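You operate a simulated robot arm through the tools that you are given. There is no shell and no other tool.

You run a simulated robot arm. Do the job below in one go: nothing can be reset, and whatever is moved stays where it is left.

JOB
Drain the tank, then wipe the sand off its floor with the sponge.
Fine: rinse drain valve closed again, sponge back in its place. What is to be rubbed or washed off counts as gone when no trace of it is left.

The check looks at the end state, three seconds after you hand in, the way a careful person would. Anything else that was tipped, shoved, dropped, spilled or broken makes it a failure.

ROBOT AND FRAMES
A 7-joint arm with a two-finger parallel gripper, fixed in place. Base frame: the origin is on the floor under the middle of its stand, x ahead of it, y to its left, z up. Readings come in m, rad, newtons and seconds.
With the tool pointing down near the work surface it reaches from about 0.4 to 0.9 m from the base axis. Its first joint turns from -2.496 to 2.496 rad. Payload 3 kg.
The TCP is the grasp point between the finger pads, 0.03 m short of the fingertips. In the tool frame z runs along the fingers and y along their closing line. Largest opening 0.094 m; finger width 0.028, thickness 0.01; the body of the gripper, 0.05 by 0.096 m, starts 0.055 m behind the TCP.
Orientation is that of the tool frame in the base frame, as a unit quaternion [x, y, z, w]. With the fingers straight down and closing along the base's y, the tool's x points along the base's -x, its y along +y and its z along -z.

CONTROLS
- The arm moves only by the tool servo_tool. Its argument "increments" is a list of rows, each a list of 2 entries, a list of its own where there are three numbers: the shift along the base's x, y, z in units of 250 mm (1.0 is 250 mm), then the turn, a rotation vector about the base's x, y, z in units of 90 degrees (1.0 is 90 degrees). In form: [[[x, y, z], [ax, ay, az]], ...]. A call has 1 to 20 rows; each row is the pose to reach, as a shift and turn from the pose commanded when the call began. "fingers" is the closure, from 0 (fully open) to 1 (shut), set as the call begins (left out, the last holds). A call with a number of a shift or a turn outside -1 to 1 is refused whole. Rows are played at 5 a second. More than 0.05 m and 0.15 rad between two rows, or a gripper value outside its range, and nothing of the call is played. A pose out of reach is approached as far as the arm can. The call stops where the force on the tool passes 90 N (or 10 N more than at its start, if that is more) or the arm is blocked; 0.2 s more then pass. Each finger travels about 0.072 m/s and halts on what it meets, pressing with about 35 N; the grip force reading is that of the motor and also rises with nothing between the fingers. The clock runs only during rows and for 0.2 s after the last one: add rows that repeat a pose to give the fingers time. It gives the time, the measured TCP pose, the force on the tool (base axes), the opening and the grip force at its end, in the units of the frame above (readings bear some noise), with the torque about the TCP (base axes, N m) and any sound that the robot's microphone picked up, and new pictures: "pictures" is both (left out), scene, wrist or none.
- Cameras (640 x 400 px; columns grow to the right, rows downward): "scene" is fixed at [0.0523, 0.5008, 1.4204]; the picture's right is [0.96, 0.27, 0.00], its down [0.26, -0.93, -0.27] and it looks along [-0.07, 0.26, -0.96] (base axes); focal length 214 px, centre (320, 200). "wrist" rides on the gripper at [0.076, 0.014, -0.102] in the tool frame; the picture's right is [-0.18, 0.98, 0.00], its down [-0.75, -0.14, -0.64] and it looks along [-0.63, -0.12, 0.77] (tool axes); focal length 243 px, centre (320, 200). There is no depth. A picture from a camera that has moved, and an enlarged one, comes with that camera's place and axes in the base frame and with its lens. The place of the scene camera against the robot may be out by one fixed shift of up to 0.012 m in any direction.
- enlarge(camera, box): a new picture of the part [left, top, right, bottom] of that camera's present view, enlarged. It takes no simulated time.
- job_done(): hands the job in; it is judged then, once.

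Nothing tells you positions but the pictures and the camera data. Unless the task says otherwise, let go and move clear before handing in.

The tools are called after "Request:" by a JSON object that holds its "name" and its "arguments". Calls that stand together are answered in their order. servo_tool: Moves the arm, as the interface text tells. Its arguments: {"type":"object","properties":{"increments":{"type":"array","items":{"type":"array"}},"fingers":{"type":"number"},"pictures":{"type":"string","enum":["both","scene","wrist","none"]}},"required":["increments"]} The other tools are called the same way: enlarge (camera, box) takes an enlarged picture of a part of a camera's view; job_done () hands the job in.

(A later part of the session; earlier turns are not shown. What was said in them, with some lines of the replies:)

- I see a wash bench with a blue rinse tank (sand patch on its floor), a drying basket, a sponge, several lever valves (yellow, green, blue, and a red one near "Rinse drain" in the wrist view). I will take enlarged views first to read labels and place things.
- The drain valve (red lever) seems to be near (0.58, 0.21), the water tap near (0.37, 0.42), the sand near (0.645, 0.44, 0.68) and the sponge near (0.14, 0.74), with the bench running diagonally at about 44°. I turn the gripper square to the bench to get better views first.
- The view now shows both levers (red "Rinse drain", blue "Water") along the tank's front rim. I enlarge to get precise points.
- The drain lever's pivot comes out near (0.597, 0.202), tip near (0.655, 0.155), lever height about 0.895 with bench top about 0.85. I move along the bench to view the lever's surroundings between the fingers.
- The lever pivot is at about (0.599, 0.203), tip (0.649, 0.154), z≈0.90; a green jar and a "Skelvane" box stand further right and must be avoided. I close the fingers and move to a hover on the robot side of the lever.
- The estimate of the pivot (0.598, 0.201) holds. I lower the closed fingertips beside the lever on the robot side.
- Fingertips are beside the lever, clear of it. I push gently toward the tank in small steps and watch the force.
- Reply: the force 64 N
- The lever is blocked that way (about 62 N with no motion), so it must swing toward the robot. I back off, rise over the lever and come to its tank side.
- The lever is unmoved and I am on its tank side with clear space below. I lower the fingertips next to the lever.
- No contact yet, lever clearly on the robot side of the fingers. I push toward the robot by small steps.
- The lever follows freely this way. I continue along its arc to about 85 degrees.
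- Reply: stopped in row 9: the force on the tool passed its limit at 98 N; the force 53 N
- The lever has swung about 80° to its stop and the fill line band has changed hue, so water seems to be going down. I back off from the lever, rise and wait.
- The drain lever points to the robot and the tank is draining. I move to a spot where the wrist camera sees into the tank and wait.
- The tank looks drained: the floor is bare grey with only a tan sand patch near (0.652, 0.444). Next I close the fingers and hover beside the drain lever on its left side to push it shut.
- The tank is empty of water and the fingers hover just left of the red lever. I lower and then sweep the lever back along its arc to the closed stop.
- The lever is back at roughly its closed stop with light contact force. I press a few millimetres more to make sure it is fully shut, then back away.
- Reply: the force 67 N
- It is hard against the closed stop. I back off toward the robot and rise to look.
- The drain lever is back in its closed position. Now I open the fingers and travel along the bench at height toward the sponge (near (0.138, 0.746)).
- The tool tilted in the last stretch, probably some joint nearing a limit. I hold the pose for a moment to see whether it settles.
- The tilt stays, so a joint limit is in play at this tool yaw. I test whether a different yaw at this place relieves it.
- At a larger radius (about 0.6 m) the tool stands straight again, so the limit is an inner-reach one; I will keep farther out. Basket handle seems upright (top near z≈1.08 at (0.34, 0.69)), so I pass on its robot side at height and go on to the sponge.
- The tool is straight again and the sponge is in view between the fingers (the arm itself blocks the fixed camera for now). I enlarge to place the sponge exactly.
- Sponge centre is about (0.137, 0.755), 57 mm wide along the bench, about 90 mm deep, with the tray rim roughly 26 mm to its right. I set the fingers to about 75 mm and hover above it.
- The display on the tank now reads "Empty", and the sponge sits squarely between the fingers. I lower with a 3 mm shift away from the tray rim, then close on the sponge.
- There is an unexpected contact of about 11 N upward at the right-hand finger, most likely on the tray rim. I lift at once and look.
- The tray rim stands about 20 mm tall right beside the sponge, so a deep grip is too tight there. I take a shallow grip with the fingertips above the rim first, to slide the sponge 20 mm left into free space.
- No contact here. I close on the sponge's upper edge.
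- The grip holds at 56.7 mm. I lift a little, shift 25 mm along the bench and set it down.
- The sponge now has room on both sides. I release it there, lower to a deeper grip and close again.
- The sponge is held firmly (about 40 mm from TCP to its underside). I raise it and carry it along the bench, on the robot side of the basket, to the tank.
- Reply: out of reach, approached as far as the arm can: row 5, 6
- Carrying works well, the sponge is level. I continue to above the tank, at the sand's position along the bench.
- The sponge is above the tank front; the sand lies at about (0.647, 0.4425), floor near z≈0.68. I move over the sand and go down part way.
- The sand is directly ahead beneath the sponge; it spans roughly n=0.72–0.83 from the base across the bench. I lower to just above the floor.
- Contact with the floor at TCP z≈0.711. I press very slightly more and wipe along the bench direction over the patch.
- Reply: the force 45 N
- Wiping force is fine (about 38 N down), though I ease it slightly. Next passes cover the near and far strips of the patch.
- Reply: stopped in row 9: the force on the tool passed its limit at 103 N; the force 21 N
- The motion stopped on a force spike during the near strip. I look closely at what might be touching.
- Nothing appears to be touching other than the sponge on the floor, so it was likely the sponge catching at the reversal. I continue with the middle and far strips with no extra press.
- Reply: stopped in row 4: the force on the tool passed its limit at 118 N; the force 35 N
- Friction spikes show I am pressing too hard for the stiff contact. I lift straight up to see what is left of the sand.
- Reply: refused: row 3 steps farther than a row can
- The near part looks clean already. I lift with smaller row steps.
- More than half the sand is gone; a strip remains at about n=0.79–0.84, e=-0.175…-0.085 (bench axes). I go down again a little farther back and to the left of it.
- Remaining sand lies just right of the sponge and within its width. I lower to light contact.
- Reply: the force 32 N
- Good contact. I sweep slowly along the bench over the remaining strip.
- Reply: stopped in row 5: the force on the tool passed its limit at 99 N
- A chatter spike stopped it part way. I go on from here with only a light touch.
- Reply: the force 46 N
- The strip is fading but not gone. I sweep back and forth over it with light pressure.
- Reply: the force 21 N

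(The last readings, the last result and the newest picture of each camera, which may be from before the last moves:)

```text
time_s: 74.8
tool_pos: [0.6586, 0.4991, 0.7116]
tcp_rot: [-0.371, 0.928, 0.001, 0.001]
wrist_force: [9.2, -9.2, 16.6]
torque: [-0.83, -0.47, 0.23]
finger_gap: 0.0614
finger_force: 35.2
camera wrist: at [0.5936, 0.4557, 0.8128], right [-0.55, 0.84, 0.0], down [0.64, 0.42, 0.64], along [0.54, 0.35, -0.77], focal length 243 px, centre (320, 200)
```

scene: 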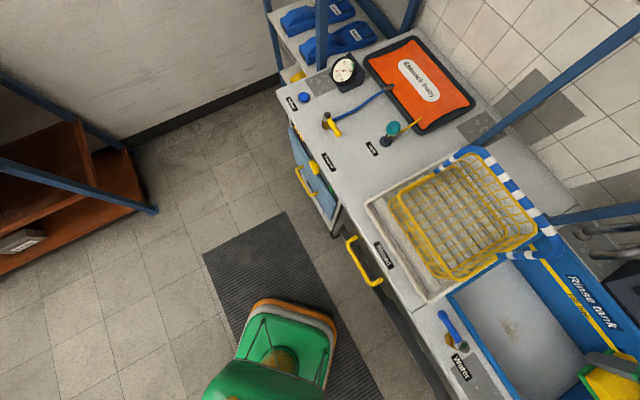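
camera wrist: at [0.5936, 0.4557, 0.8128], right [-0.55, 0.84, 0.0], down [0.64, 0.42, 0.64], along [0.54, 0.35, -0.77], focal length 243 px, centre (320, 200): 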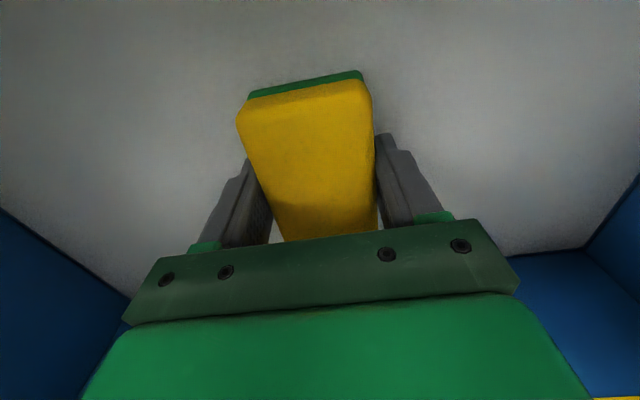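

Request:
{"name": "enlarge", "arguments": {"camera": "wrist", "box": [90, 40, 410, 240]}}

Request:
{"name": "servo_tool", "arguments": {"increments": [[[-0.0413, 0.0435, 0], [0, 0, 0]], [[-0.0827, 0.087, 0], [0, 0, 0]], [[-0.124, 0.1305, 0], [0, 0, 0]], [[-0.0827, 0.087, 0], [0, 0, 0]], [[-0.0413, 0.0435, 0], [0, 0, 0]], [[0, 0, 0], [0, 0, 0]], [[0.0413, -0.0435, 0], [0, 0, 0]], [[0.0827, -0.087, 0], [0, 0, 0]], [[0.124, -0.1305, 0], [0, 0, 0]], [[0.1654, -0.174, 0], [0, 0, 0]], [[0.2067, -0.2175, 0], [0, 0, 0]], [[0.248, -0.261, 0], [0, 0, 0]]], "pictures": "wrist"}}

```text
2.00 times, centred on (250, 140) of wrist
camera zoom: at [0.5936, 0.4557, 0.8128], right [-0.55, 0.84, 0.0], down [0.64, 0.42, 0.64], along [0.54, 0.35, -0.77], focal length 485 px, centre (460, 320)
```

zoom: 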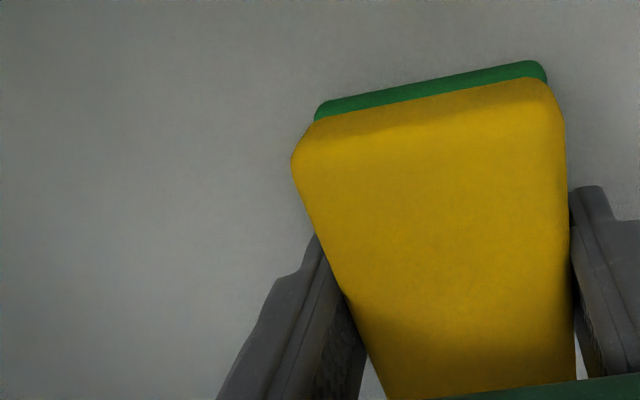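

```text
time_s: 77.4
tool_pos: [0.7191, 0.4343, 0.7098]
tcp_rot: [-0.373, 0.928, 0.001, 0.0]
wrist_force: [-19.2, 16.6, 30.9]
torque: [-0.6, 0.18, -0.45]
finger_gap: 0.0612
finger_force: 35.3
camera wrist: at [0.6546, 0.3913, 0.8128], right [-0.55, 0.84, 0.0], down [0.64, 0.42, 0.64], along [0.54, 0.35, -0.77], focal length 243 px, centre (320, 200)
```

wrist: 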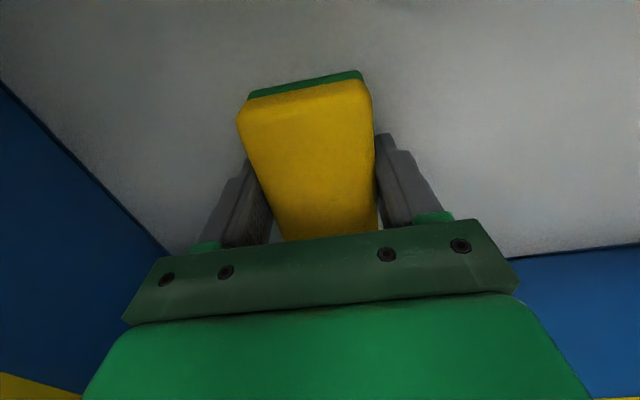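

The floor around the sponge now looks clean. I lift to check the whole spot with both cameras.

Request:
{"name": "servo_tool", "arguments": {"increments": [[[0, 0, 0.06], [0, 0, 0]], [[0, 0, 0.24], [0, 0, 0]], [[0, 0, 0.42], [0, 0, 0]], [[0, 0, 0.6], [0, 0, 0]], [[0, 0, 0.78], [0, 0, 0]], [[0, 0, 0.96], [0, 0, 0]], [[0, 0, 0.98], [0, 0, 0]], [[0, 0, 0.98], [0, 0, 0]]], "pictures": "both"}}

Request:
{"name": "enlarge", "arguments": {"camera": "scene", "box": [450, 280, 570, 370]}}

Request:
{"name": "enlarge", "arguments": {"camera": "scene", "box": [440, 240, 640, 400]}}

```text
time_s: 79.2
tool_pos: [0.72, 0.4321, 0.9569]
tcp_rot: [-0.372, 0.928, 0.001, 0.0]
wrist_force: [-0.5, 0.0, -0.1]
torque: [-0.01, 0.03, 0.0]
finger_gap: 0.0613
finger_force: 34.7
camera wrist: at [0.6547, 0.3898, 1.0586], right [-0.55, 0.84, 0.0], down [0.64, 0.42, 0.64], along [0.54, 0.35, -0.77], focal length 243 px, centre (320, 200)
```

scene: 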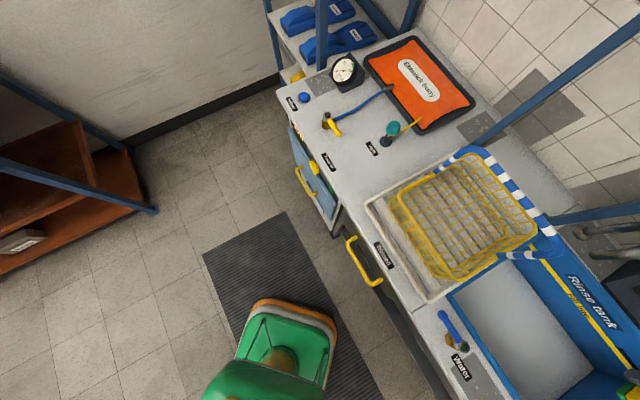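
wrist: 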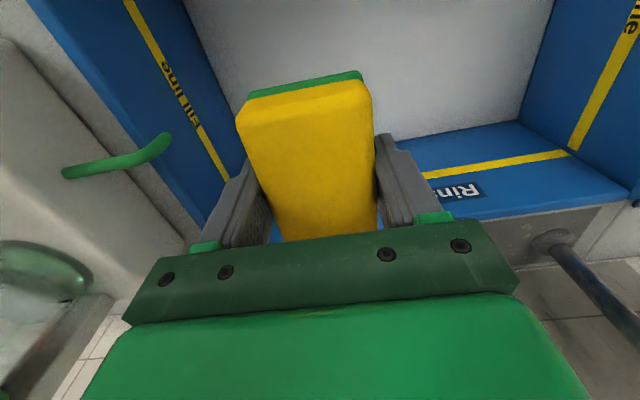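

```text
4.44 times, centred on (510, 325) of scene
camera zoom: at [0.0523, 0.5008, 1.4204], right [0.96, 0.27, 0.0], down [0.26, -0.93, -0.27], along [-0.07, 0.26, -0.96], focal length 953 px, centre (-524, -356)
```

zoom: 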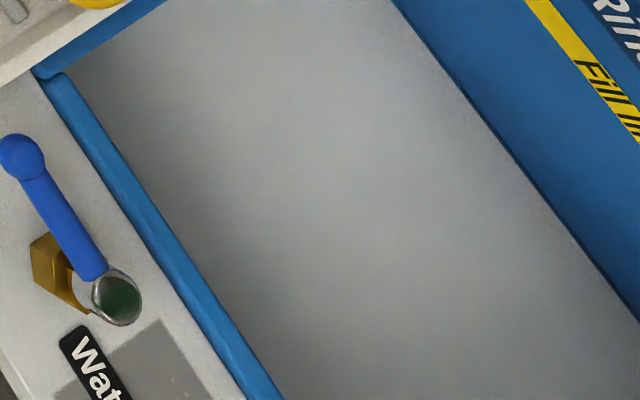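

```text
2.50 times, centred on (540, 320) of scene
camera zoom: at [0.0523, 0.5008, 1.4204], right [0.96, 0.27, 0.0], down [0.26, -0.93, -0.27], along [-0.07, 0.26, -0.96], focal length 536 px, centre (-230, -100)
```

zoom: 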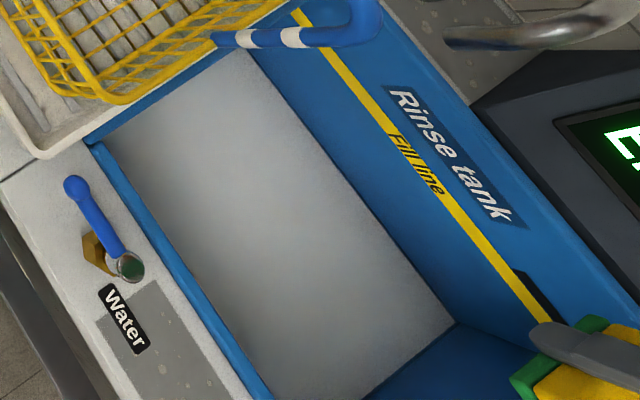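

The fixed camera shows no sand left. I check more closely with the wrist camera from the left side of the spot, with the sponge out of the line of sight.

Request:
{"name": "servo_tool", "arguments": {"increments": [[[-0.11, 0.116, 0], [0, 0, 0]], [[-0.22, 0.232, 0], [0, 0, 0]], [[-0.33, 0.348, 0], [0, 0, 0]], [[-0.441, 0.464, 0], [0, 0, 0]], [[-0.441, 0.464, -0.15], [0, 0, 0]], [[-0.441, 0.464, -0.3], [0, 0, 0]], [[-0.441, 0.464, -0.428], [0, 0, 0]], [[-0.441, 0.464, -0.428], [0, 0, 0]]], "pictures": "wrist"}}

Request:
{"name": "enlarge", "arguments": {"camera": "wrist", "box": [40, 10, 300, 180]}}

```text
time_s: 81.0
tool_pos: [0.6099, 0.5483, 0.846]
tcp_rot: [-0.372, 0.928, 0.002, 0.001]
wrist_force: [-0.6, 0.7, -0.3]
torque: [-0.03, 0.03, 0.04]
finger_gap: 0.0611
finger_force: 35.3
camera wrist: at [0.546, 0.5048, 0.9493], right [-0.55, 0.84, 0.0], down [0.64, 0.42, 0.64], along [0.54, 0.35, -0.77], focal length 243 px, centre (320, 200)
```

wrist: 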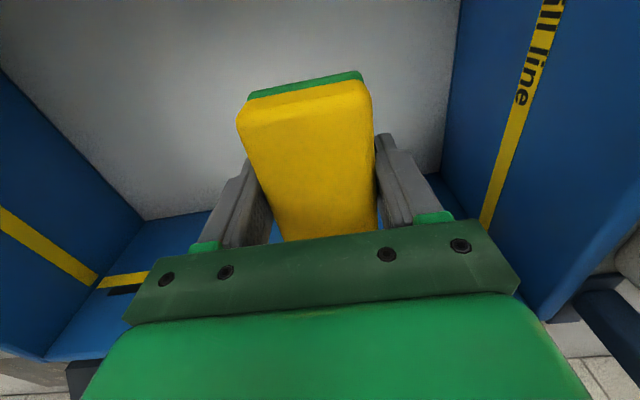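

```text
2.35 times, centred on (170, 95) of wrist
camera zoom: at [0.546, 0.5048, 0.9493], right [-0.55, 0.84, 0.0], down [0.64, 0.42, 0.64], along [0.54, 0.35, -0.77], focal length 571 px, centre (673, 447)
```

zoom: 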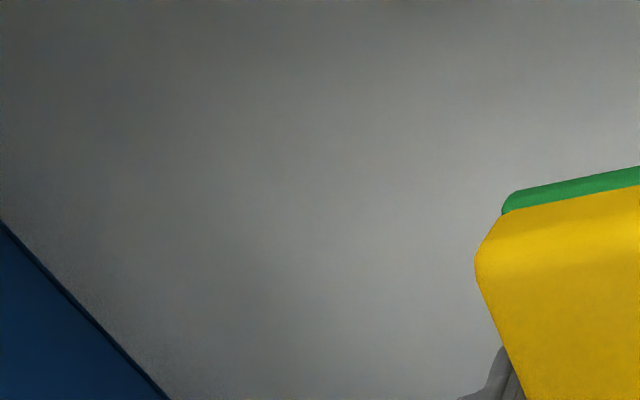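

The spot looks fully clean up close too. For safety I make one more light pass over the middle of the former patch before returning the sponge.

Request:
{"name": "servo_tool", "arguments": {"increments": [[[-0.001, -0.1, 0], [0, 0, 0]], [[-0.0023, -0.2009, 0], [0, 0, 0]], [[-0.0023, -0.2009, -0.18], [0, 0, 0]], [[-0.0023, -0.2009, -0.36], [0, 0, 0]], [[-0.0023, -0.2009, -0.5], [0, 0, 0]], [[-0.0023, -0.2009, -0.53], [0, 0, 0]], [[-0.0023, -0.2009, -0.53], [0, 0, 0]]], "pictures": "none"}}

Request:
{"name": "servo_tool", "arguments": {"increments": [[[0, 0, -0.006], [0, 0, 0]], [[0, 0, -0.01], [0, 0, 0]], [[0, 0, -0.01], [0, 0, 0]]], "pictures": "none"}}

```text
time_s: 82.6
tool_pos: [0.6101, 0.4978, 0.7138]
tcp_rot: [-0.373, 0.928, 0.001, -0.001]
wrist_force: [0.3, 1.0, -0.9]
torque: [0.01, 0.02, -0.02]
finger_gap: 0.0616
finger_force: 35.1
```

```text
time_s: 83.4
tool_pos: [0.6087, 0.4981, 0.7118]
tcp_rot: [-0.372, 0.928, 0.001, -0.001]
wrist_force: [0.4, 0.6, 0.7]
torque: [0.03, -0.01, -0.01]
finger_gap: 0.0615
finger_force: 35.0
```

Request:
{"name": "servo_tool", "arguments": {"increments": [[[0, 0, -0.004], [0, 0, 0]], [[0.0413, -0.0435, -0.004], [0, 0, 0]], [[0.0827, -0.087, -0.004], [0, 0, 0]], [[0.124, -0.1305, -0.004], [0, 0, 0]], [[0.1654, -0.174, -0.004], [0, 0, 0]], [[0.2067, -0.2175, -0.004], [0, 0, 0]], [[0.248, -0.261, -0.004], [0, 0, 0]], [[0.2894, -0.3045, -0.004], [0, 0, 0]], [[0.3307, -0.348, -0.004], [0, 0, 0]], [[0.372, -0.3915, -0.004], [0, 0, 0]]], "pictures": "wrist"}}

```text
time_s: 85.6
tool_pos: [0.7035, 0.4007, 0.712]
tcp_rot: [-0.373, 0.928, 0.001, 0.001]
wrist_force: [0.3, 0.7, -0.7]
torque: [-0.01, 0.02, 0.01]
finger_gap: 0.0614
finger_force: 35.5
camera wrist: at [0.6389, 0.3581, 0.8147], right [-0.55, 0.84, 0.0], down [0.64, 0.42, 0.64], along [0.54, 0.35, -0.77], focal length 243 px, centre (320, 200)
```

wrist: 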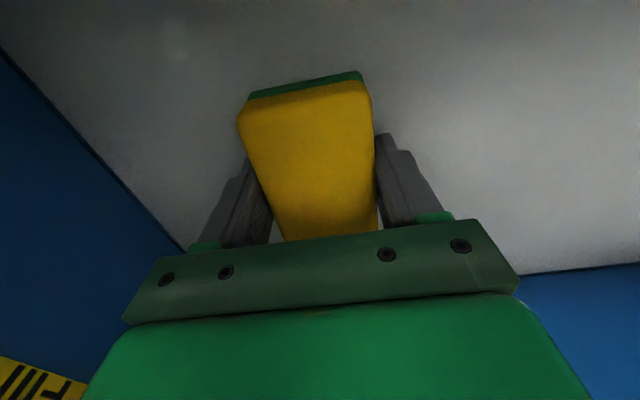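

Request:
{"name": "servo_tool", "arguments": {"increments": [[[0, 0, -0.005], [0, 0, 0]], [[-0.0413, 0.0435, -0.006], [0, 0, 0]], [[-0.0827, 0.087, -0.006], [0, 0, 0]], [[-0.124, 0.1305, -0.006], [0, 0, 0]], [[-0.1654, 0.174, -0.006], [0, 0, 0]], [[-0.2067, 0.2175, -0.006], [0, 0, 0]], [[-0.248, 0.261, -0.006], [0, 0, 0]], [[-0.2894, 0.3045, -0.006], [0, 0, 0]], [[-0.3307, 0.348, -0.006], [0, 0, 0]]], "pictures": "wrist"}}

```text
time_s: 87.6
tool_pos: [0.621, 0.4884, 0.7115]
tcp_rot: [-0.372, 0.928, 0.001, -0.001]
wrist_force: [0.7, 0.4, 0.2]
torque: [0.01, 0.01, -0.01]
finger_gap: 0.0615
finger_force: 34.5
camera wrist: at [0.5562, 0.4449, 0.8138], right [-0.55, 0.84, 0.0], down [0.64, 0.42, 0.64], along [0.54, 0.35, -0.77], focal length 243 px, centre (320, 200)
```

wrist: 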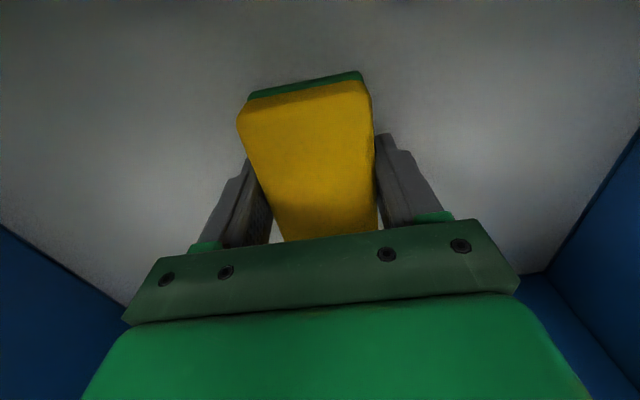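

Request:
{"name": "servo_tool", "arguments": {"increments": [[[0, 0, -0.005], [0, 0, 0]], [[0.0413, -0.0435, -0.005], [0, 0, 0]], [[0.0827, -0.087, -0.005], [0, 0, 0]], [[0.124, -0.1305, -0.005], [0, 0, 0]], [[0.1654, -0.174, -0.005], [0, 0, 0]], [[0.2067, -0.2175, -0.005], [0, 0, 0]], [[0.248, -0.261, -0.005], [0, 0, 0]], [[0.2894, -0.3045, -0.006], [0, 0, 0]], [[0.3307, -0.348, -0.006], [0, 0, 0]]], "pictures": "wrist"}}

```text
time_s: 89.4
tool_pos: [0.6847, 0.4228, 0.7108]
tcp_rot: [-0.374, 0.928, 0.002, 0.001]
wrist_force: [-4.0, -4.0, 11.9]
torque: [-0.61, -0.03, -0.22]
finger_gap: 0.061
finger_force: 35.2
stopped in row 8: the force on the tool passed its limit at 126 N (the readings are from after the stop); the commanded pose is now the measured one
camera wrist: at [0.6193, 0.3792, 0.8128], right [-0.55, 0.84, 0.0], down [0.64, 0.42, 0.64], along [0.54, 0.36, -0.77], focal length 243 px, centre (320, 200)
```

wrist: 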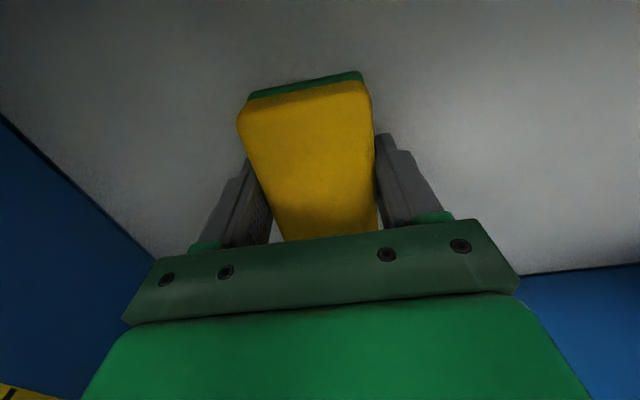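

The pass is done and the floor is clean. I lift the sponge out of the tank.

Request:
{"name": "servo_tool", "arguments": {"increments": [[[0, 0, 0.06], [-0.003, 0, -0.003]], [[0, 0, 0.24], [-0.003, 0, -0.003]], [[0, 0, 0.42], [-0.003, 0, -0.003]], [[0, 0, 0.6], [-0.003, 0, -0.003]], [[0, 0, 0.78], [-0.003, 0, -0.003]], [[0, 0, 0.96], [-0.003, 0, -0.003]], [[0, 0, 0.98], [-0.003, 0, -0.003]]], "pictures": "none"}}

Request:
{"name": "servo_tool", "arguments": {"increments": [[[0, 0, 0.18], [0, 0, 0]], [[0, 0, 0.36], [0, 0, 0]], [[0, 0, 0.54], [0, 0, 0]], [[0, 0, 0.69], [0, 0, 0]], [[-0.12, -0.115, 0.69], [0, 0, 0]], [[-0.24, -0.23, 0.69], [0, 0, 0]], [[-0.36, -0.345, 0.69], [0, 0, 0]], [[-0.484, -0.46, 0.69], [0, 0, 0]], [[-0.484, -0.46, 0.69], [0, 0, 0]]], "pictures": "both"}}

Request:
{"name": "enlarge", "arguments": {"camera": "scene", "box": [440, 240, 640, 400]}}

```text
time_s: 91.0
tool_pos: [0.684, 0.4223, 0.9542]
tcp_rot: [-0.372, 0.928, 0.001, -0.001]
wrist_force: [-0.8, -0.1, 0.2]
torque: [-0.02, 0.0, -0.01]
finger_gap: 0.0611
finger_force: 35.1
```

```text
time_s: 93.0
tool_pos: [0.5655, 0.3062, 1.1274]
tcp_rot: [-0.372, 0.928, 0.0, 0.0]
wrist_force: [0.2, 0.0, -0.5]
torque: [-0.01, 0.02, 0.0]
finger_gap: 0.0612
finger_force: 34.7
camera wrist: at [0.5009, 0.2639, 1.2292], right [-0.55, 0.84, 0.0], down [0.64, 0.42, 0.64], along [0.54, 0.35, -0.77], focal length 243 px, centre (320, 200)
```

scene: 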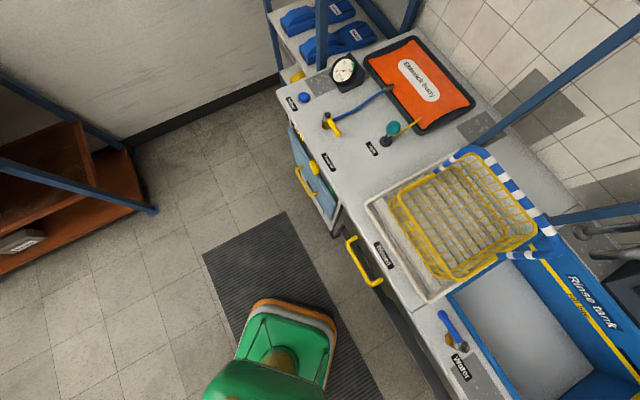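
wrist: 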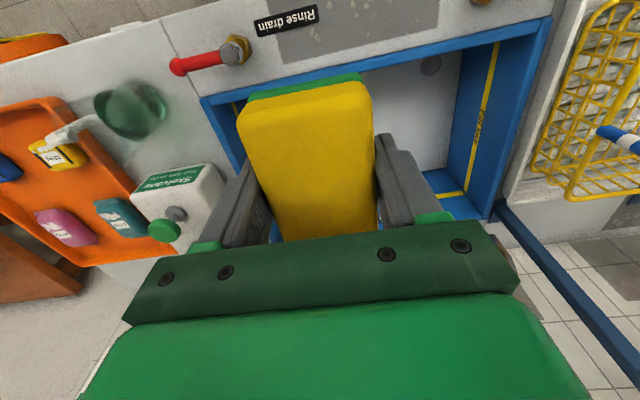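

```text
2.50 times, centred on (540, 320) of scene
camera zoom: at [0.0523, 0.5008, 1.4204], right [0.96, 0.27, 0.0], down [0.26, -0.93, -0.27], along [-0.07, 0.26, -0.96], focal length 536 px, centre (-230, -100)
```

zoom: 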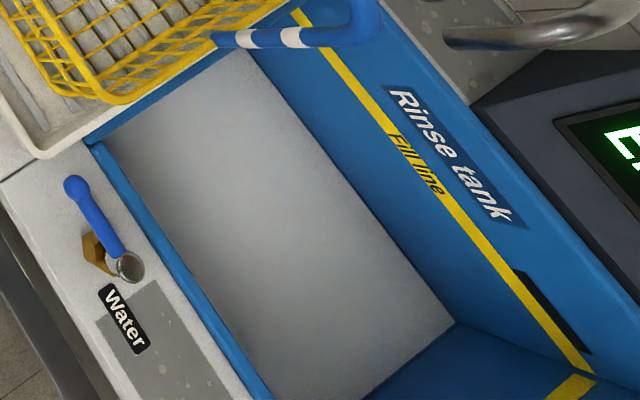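

The tank floor is clean and the drain lever is closed. I carry the sponge back along the same path toward its place.

Request:
{"name": "servo_tool", "arguments": {"increments": [[[-0.11175, 0.1176, 0], [0, 0, 0]], [[-0.2235, 0.2351, 0], [0, 0, 0]], [[-0.33525, 0.3527, 0], [0, 0, 0]], [[-0.447, 0.4703, 0], [0, 0, 0]], [[-0.55875, 0.5878, 0], [0, 0, 0]], [[-0.6705, 0.7054, 0], [0, 0, 0]], [[-0.78225, 0.8229, 0], [0, 0, 0]], [[-0.894, 0.9405, 0], [0, 0, 0]]], "pictures": "none"}}

Request:
{"name": "servo_tool", "arguments": {"increments": [[[-0.11175, 0.1176, 0], [0, 0, 0]], [[-0.2235, 0.2351, 0], [0, 0, 0]], [[-0.33525, 0.3527, 0], [0, 0, 0]], [[-0.447, 0.4703, 0], [0, 0, 0]], [[-0.55875, 0.5878, 0], [0, 0, 0]], [[-0.6705, 0.7054, 0], [0, 0, 0]], [[-0.78225, 0.8229, 0], [0, 0, 0]], [[-0.894, 0.9405, 0], [0, 0, 0]], [[-0.894, 0.9405, 0], [0, 0, 0]]], "pictures": "wrist"}}

```text
time_s: 94.8
tool_pos: [0.3403, 0.5421, 1.1265]
tcp_rot: [-0.373, 0.928, 0.0, -0.001]
wrist_force: [0.4, 0.7, 0.2]
torque: [0.02, -0.03, -0.02]
finger_gap: 0.0612
finger_force: 34.6
```

```text
time_s: 96.8
tool_pos: [0.1161, 0.7781, 1.1265]
tcp_rot: [-0.371, 0.929, 0.0, 0.0]
wrist_force: [1.1, 0.2, 0.5]
torque: [-0.03, 0.06, -0.01]
finger_gap: 0.0612
finger_force: 34.8
camera wrist: at [0.0506, 0.7349, 1.2295], right [-0.54, 0.84, 0.0], down [0.64, 0.42, 0.64], along [0.54, 0.35, -0.77], focal length 243 px, centre (320, 200)
```

wrist: 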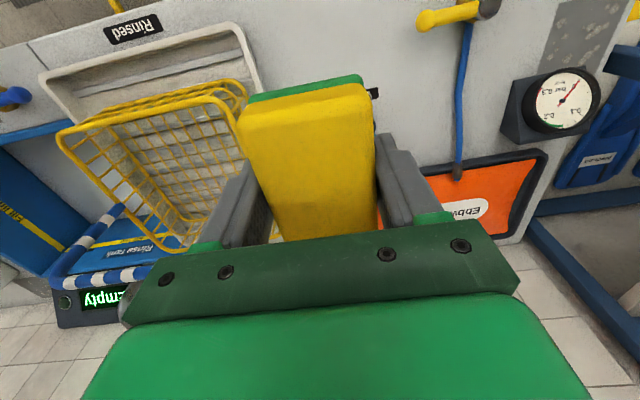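

Back over the set-down spot. I lower the sponge to just touch the bench, left of the tray.

Request:
{"name": "servo_tool", "arguments": {"increments": [[[0.012, -0.006, -0.19], [0, 0, 0]], [[0.012, -0.006, -0.38], [0, 0, 0]], [[0.012, -0.006, -0.57], [0, 0, 0]], [[0.012, -0.006, -0.75], [0, 0, 0]], [[0.012, -0.006, -0.88], [0, 0, 0]], [[0.012, -0.006, -0.932], [0, 0, 0]], [[0.012, -0.006, -0.932], [0, 0, 0]]], "pictures": "wrist"}}

```text
time_s: 98.4
tool_pos: [0.119, 0.7755, 0.8947]
tcp_rot: [-0.372, 0.928, 0.001, 0.0]
wrist_force: [0.1, 0.2, 0.5]
torque: [0.0, -0.01, -0.02]
finger_gap: 0.0614
finger_force: 35.3
camera wrist: at [0.0545, 0.7325, 0.9981], right [-0.55, 0.84, 0.0], down [0.64, 0.42, 0.64], along [0.54, 0.35, -0.77], focal length 243 px, centre (320, 200)
```

wrist: 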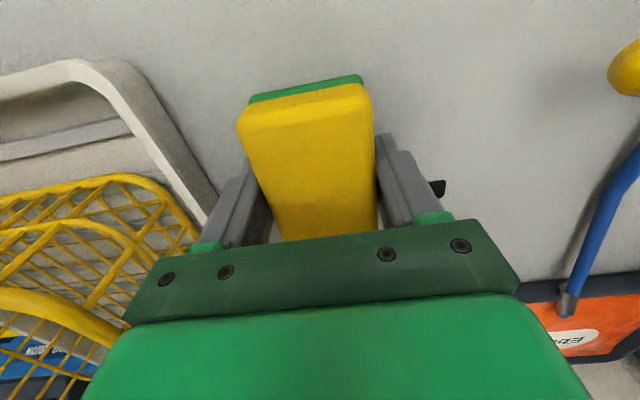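

Request:
{"name": "servo_tool", "arguments": {"increments": [[[0, 0, -0.01], [0, 0, 0]], [[0, 0, -0.016], [0, 0, 0]], [[0, 0, -0.016], [0, 0, 0]]], "pictures": "none"}}

Request:
{"name": "servo_tool", "arguments": {"increments": [[[0, 0, -0.005], [0, 0, 0]], [[0, 0, -0.005], [0, 0, 0]]], "pictures": "none"}}

```text
time_s: 99.2
tool_pos: [0.119, 0.7753, 0.8885]
tcp_rot: [-0.372, 0.928, 0.001, -0.001]
wrist_force: [-0.1, 0.5, 0.1]
torque: [0.02, 0.0, 0.01]
finger_gap: 0.0613
finger_force: 35.6
```

```text
time_s: 99.8
tool_pos: [0.1195, 0.7756, 0.8901]
tcp_rot: [-0.373, 0.928, 0.001, 0.0]
wrist_force: [-2.9, -15.5, 26.4]
torque: [-1.18, -0.54, -0.31]
finger_gap: 0.0613
finger_force: 35.5
```

The sponge touches the bench. I open the fingers and rise to the shallow grip height.

Request:
{"name": "servo_tool", "arguments": {"increments": [[[0, 0, 0.002], [0, 0, 0]], [[0, 0, 0.002], [0, 0, 0]], [[0, 0, 0.002], [0, 0, 0]], [[0, 0, 0.03], [0, 0, 0]], [[0, 0, 0.06], [0, 0, 0]], [[0, 0, 0.12], [0, 0, 0]], [[0, 0, 0.12], [0, 0, 0]]], "fingers": 0.2, "pictures": "wrist"}}

Request:
{"name": "enlarge", "arguments": {"camera": "wrist", "box": [130, 50, 430, 237]}}

```text
time_s: 101.4
tool_pos: [0.1194, 0.7763, 0.9186]
tcp_rot: [-0.372, 0.928, 0.001, -0.001]
wrist_force: [-0.1, 1.2, -0.3]
torque: [0.01, -0.02, 0.03]
finger_gap: 0.0751
finger_force: 0.0
camera wrist: at [0.0543, 0.7336, 1.0207], right [-0.55, 0.84, 0.0], down [0.64, 0.42, 0.64], along [0.54, 0.35, -0.77], focal length 243 px, centre (320, 200)
```

wrist: 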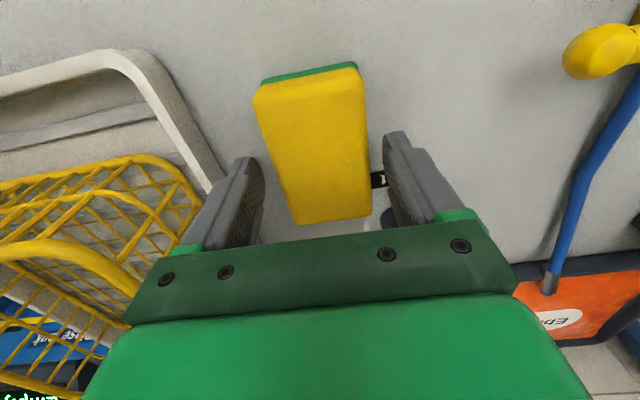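

```text
2.13 times, centred on (280, 144) of wrist
camera zoom: at [0.0543, 0.7336, 1.0207], right [-0.55, 0.84, 0.0], down [0.64, 0.42, 0.64], along [0.54, 0.35, -0.77], focal length 518 px, centre (405, 320)
```

zoom: 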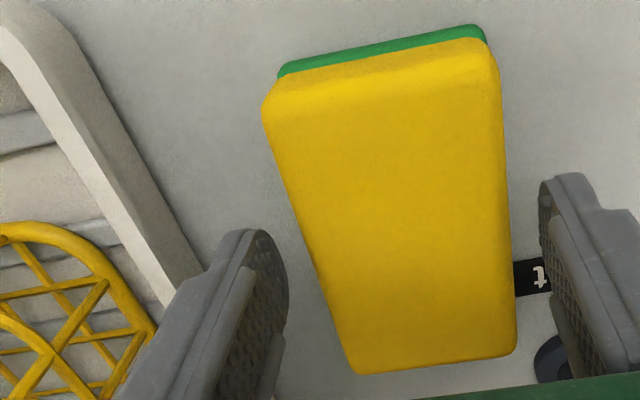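

The sponge now lies about 27 mm left and 5.5 mm back of its original spot. I take a shallow grip to move it home.

Request:
{"name": "servo_tool", "arguments": {"increments": [[[0, 0, -0.03], [0, 0, 0]], [[0, 0, -0.057], [0, 0, 0]], [[0, 0, -0.057], [0, 0, 0]]], "pictures": "none"}}

Request:
{"name": "servo_tool", "arguments": {"increments": [[[0, 0, 0], [0, 0, 0]], [[0, 0, 0], [0, 0, 0]], [[0, 0, 0], [0, 0, 0]], [[0, 0, 0], [0, 0, 0]]], "fingers": 1, "pictures": "wrist"}}

```text
time_s: 102.2
tool_pos: [0.1193, 0.7767, 0.9028]
tcp_rot: [-0.372, 0.928, 0.0, -0.001]
wrist_force: [0.0, -0.1, 0.2]
torque: [0.0, 0.0, 0.01]
finger_gap: 0.0754
finger_force: 0.1
```

```text
time_s: 103.2
tool_pos: [0.1183, 0.7773, 0.9033]
tcp_rot: [-0.372, 0.928, 0.001, 0.0]
wrist_force: [1.0, -0.3, 0.4]
torque: [0.01, -0.05, -0.02]
finger_gap: 0.0565
finger_force: 35.1
camera wrist: at [0.0542, 0.7342, 1.0067], right [-0.55, 0.84, 0.0], down [0.64, 0.42, 0.64], along [0.54, 0.35, -0.77], focal length 243 px, centre (320, 200)
```

wrist: 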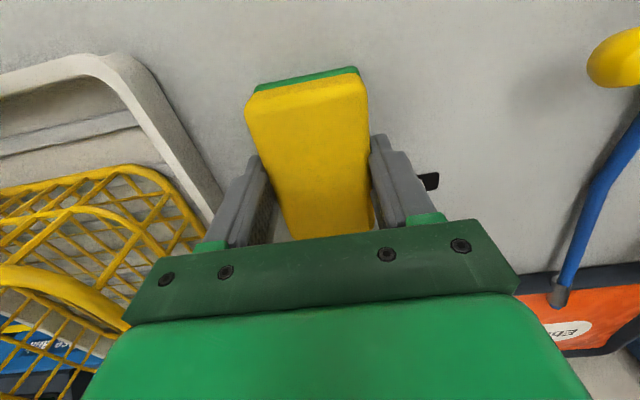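

Request:
{"name": "servo_tool", "arguments": {"increments": [[[0, 0, 0.048], [0, 0, 0]], [[0, 0, 0.048], [0, 0, 0]], [[0.031, -0.049, 0.048], [0, 0, 0]], [[0.0626, -0.0978, 0.048], [0, 0, 0]], [[0.0626, -0.0978, 0.024], [0, 0, 0]], [[0.0626, -0.0978, 0.004], [0, 0, 0]], [[0.0626, -0.0978, 0.004], [0, 0, 0]]], "pictures": "wrist"}}

```text
time_s: 104.8
tool_pos: [0.1353, 0.7522, 0.9041]
tcp_rot: [-0.373, 0.928, 0.0, 0.0]
wrist_force: [0.3, -0.3, 0.0]
torque: [0.0, 0.0, -0.02]
finger_gap: 0.0566
finger_force: 34.9
camera wrist: at [0.0698, 0.7092, 1.0076], right [-0.55, 0.84, 0.0], down [0.64, 0.42, 0.64], along [0.54, 0.35, -0.77], focal length 243 px, centre (320, 200)
```

wrist: 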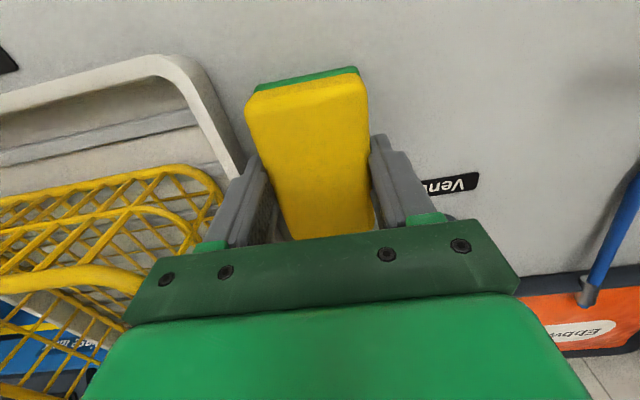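

Request:
{"name": "servo_tool", "arguments": {"increments": [[[0, 0, -0.003], [0, 0, 0]], [[0, 0, -0.003], [0, 0, 0]]], "pictures": "none"}}

Request:
{"name": "servo_tool", "arguments": {"increments": [[[0, 0, 0], [0, 0, 0]], [[0, 0, 0], [0, 0, 0]], [[0, 0, 0.02], [0, 0, 0]], [[0, 0, 0.08], [0, 0, 0]], [[0, 0, 0.2], [0, 0, 0]], [[0, 0, 0.312], [0, 0, 0]], [[0, 0, 0.312], [0, 0, 0]]], "fingers": 0.28, "pictures": "wrist"}}

Request:
{"name": "enlarge", "arguments": {"camera": "wrist", "box": [130, 10, 450, 210]}}

```text
time_s: 105.4
tool_pos: [0.1344, 0.7509, 0.9036]
tcp_rot: [-0.372, 0.928, 0.0, -0.001]
wrist_force: [0.7, 0.2, -0.1]
torque: [-0.01, -0.01, -0.03]
finger_gap: 0.0567
finger_force: 34.7
```

```text
time_s: 107.0
tool_pos: [0.1353, 0.7531, 0.9826]
tcp_rot: [-0.371, 0.928, 0.0, -0.002]
wrist_force: [-0.2, 0.0, 0.3]
torque: [-0.03, -0.03, -0.01]
finger_gap: 0.0679
finger_force: 0.1
camera wrist: at [0.0697, 0.7096, 1.0847], right [-0.55, 0.84, 0.0], down [0.64, 0.42, 0.64], along [0.54, 0.35, -0.77], focal length 243 px, centre (320, 200)
```

wrist: 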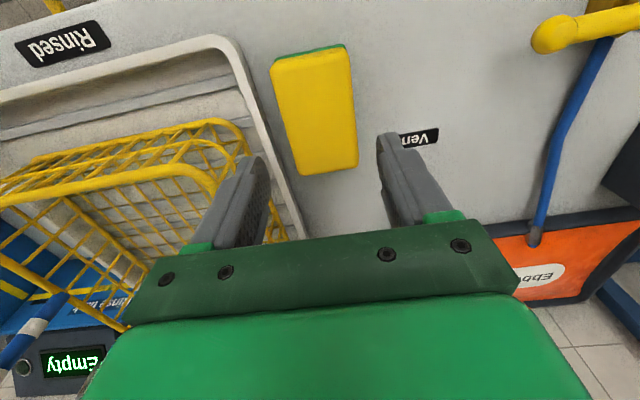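

```text
2.00 times, centred on (290, 110) of wrist
camera zoom: at [0.0697, 0.7096, 1.0847], right [-0.55, 0.84, 0.0], down [0.64, 0.42, 0.64], along [0.54, 0.35, -0.77], focal length 485 px, centre (380, 380)
```

zoom: 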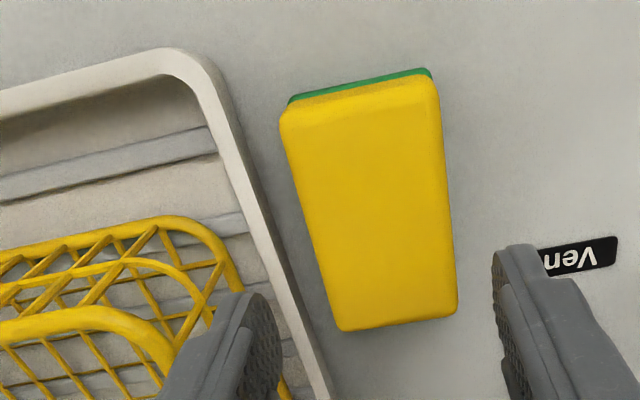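

The sponge is back within a couple of millimetres of where it was. I open fully, rise and retreat along the bench so the fixed camera sees everything for a final check.

Request:
{"name": "servo_tool", "arguments": {"increments": [[[0, 0, 0.18], [0, 0, 0]], [[0, 0, 0.36], [0, 0, 0]], [[0, 0, 0.56], [0, 0, 0]], [[0.1, -0.12, 0.56], [0, 0, 0]], [[0.21, -0.235, 0.56], [0, 0, 0]], [[0.32, -0.35, 0.56], [0, 0, 0]], [[0.43, -0.466, 0.56], [0, 0, 0]], [[0.54, -0.58, 0.56], [0, 0, 0]], [[0.65, -0.7, 0.56], [0, 0, 0]], [[0.76, -0.815, 0.56], [0, 0, 0]], [[0.87, -0.93, 0.56], [0, 0, 0]]], "fingers": 0, "pictures": "none"}}

Request:
{"name": "servo_tool", "arguments": {"increments": [[[0.11, -0.117, 0], [0, 0, 0]], [[0.22, -0.234, 0], [0, 0, 0]], [[0.33, -0.351, 0], [0, 0, 0]], [[0.44, -0.468, 0], [0, 0, 0]], [[0.55, -0.586, 0], [0, 0, 0]], [[0.66, -0.703, 0], [0, 0, 0]], [[0.77, -0.82, 0], [0, 0, 0]], [[0.77, -0.82, 0], [0, 0, 0]]], "pictures": "both"}}

```text
time_s: 109.4
tool_pos: [0.3533, 0.5198, 1.1238]
tcp_rot: [-0.373, 0.928, -0.001, 0.0]
wrist_force: [0.6, -0.6, 0.0]
torque: [0.02, -0.03, 0.02]
finger_gap: 0.094
finger_force: 0.0
```

```text
time_s: 111.2
tool_pos: [0.5449, 0.3142, 1.1238]
tcp_rot: [-0.373, 0.928, 0.001, 0.0]
wrist_force: [-0.4, 0.1, -0.3]
torque: [-0.02, 0.04, -0.02]
finger_gap: 0.094
finger_force: 0.0
camera wrist: at [0.48, 0.2716, 1.2266], right [-0.55, 0.84, 0.0], down [0.64, 0.42, 0.64], along [0.54, 0.35, -0.77], focal length 243 px, centre (320, 200)
```

scene: 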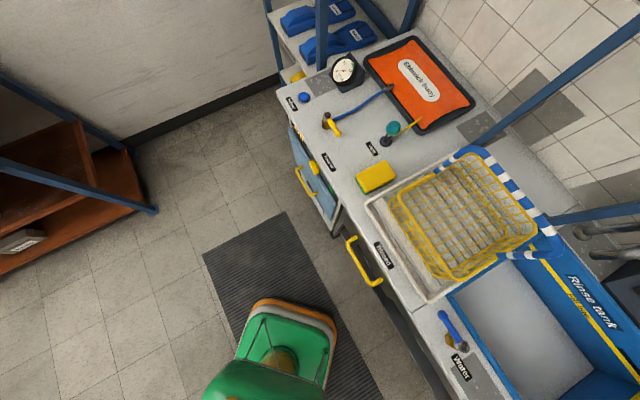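
wrist: 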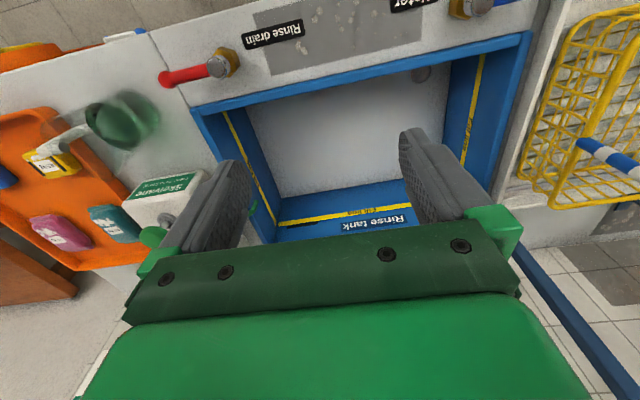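

Request:
{"name": "enlarge", "arguments": {"camera": "wrist", "box": [230, 60, 480, 216]}}

Request:
{"name": "enlarge", "arguments": {"camera": "scene", "box": [330, 140, 480, 300]}}

Request:
{"name": "enlarge", "arguments": {"camera": "scene", "box": [400, 220, 640, 400]}}

Request:
{"name": "enlarge", "arguments": {"camera": "wrist", "box": [60, 20, 320, 180]}}

```text
2.56 times, centred on (355, 138) of wrist
camera zoom: at [0.48, 0.2716, 1.2266], right [-0.55, 0.84, 0.0], down [0.64, 0.42, 0.64], along [0.54, 0.35, -0.77], focal length 621 px, centre (230, 359)
```

zoom: 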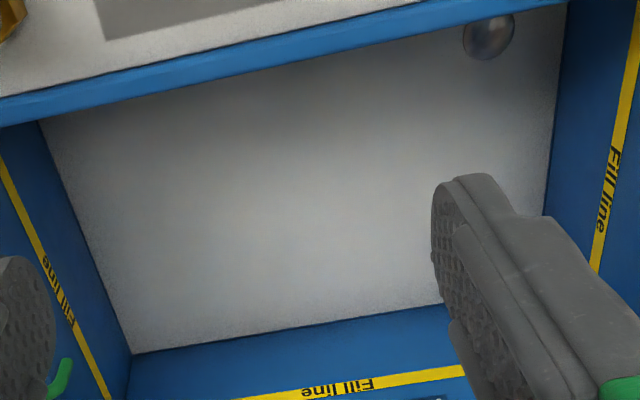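

```text
2.50 times, centred on (405, 220) of scene
camera zoom: at [0.0523, 0.5008, 1.4204], right [0.96, 0.27, 0.0], down [0.26, -0.93, -0.27], along [-0.07, 0.26, -0.96], focal length 536 px, centre (108, 150)
```

zoom: 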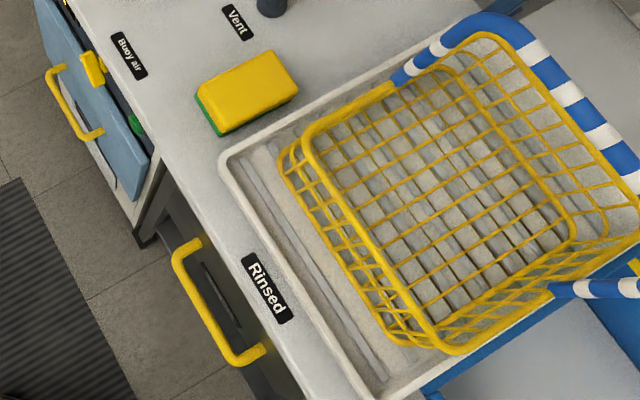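

```text
2.22 times, centred on (520, 310) of scene
camera zoom: at [0.0523, 0.5008, 1.4204], right [0.96, 0.27, 0.0], down [0.26, -0.93, -0.27], along [-0.07, 0.26, -0.96], focal length 477 px, centre (-124, -44)
```

zoom: 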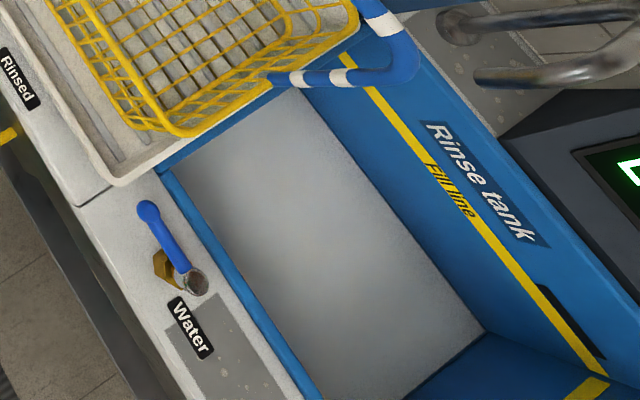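

```text
2.46 times, centred on (190, 100) of wrist
camera zoom: at [0.48, 0.2716, 1.2266], right [-0.55, 0.84, 0.0], down [0.64, 0.42, 0.64], along [0.54, 0.35, -0.77], focal length 597 px, centre (640, 446)
```

zoom: 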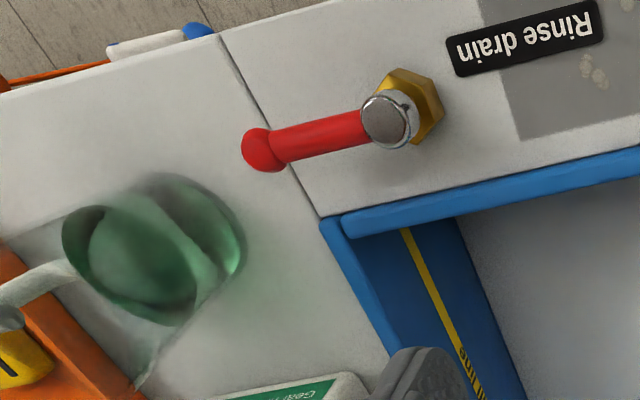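

The tank is empty ("Empty" on its display) and its floor is clean in both cameras. The red drain lever is back at its closed stop, the sponge is back beside the tray, and nothing else has shifted. The gripper is open and clear, so I hand the job in.

Request:
{"name": "job_done", "arguments": {}}

```text
The job is handed in.
```

I drained the tank, wiped the sand off its floor, and handed the job in. I don't have the judging result.

- **Tank:** its display read "Empty" once it had drained. After the last wiping pass neither camera showed any sand left on the floor.
- **Rinse drain valve:** the red lever is back at its closed stop. I pressed it there until it met firm resistance.
- **Sponge:** it is back beside the basket tray, within about 2 mm of where it started.
- **Contact with the tray:** while first reaching for the sponge, a finger touched the tray rim with about 11 N. I lifted off at once. The tray and basket look unmoved compared with the first pictures.
- **Rest of the bench:** I saw no change to anything else, including the water tap.

The gripper was empty, open and well above the bench when I handed in.
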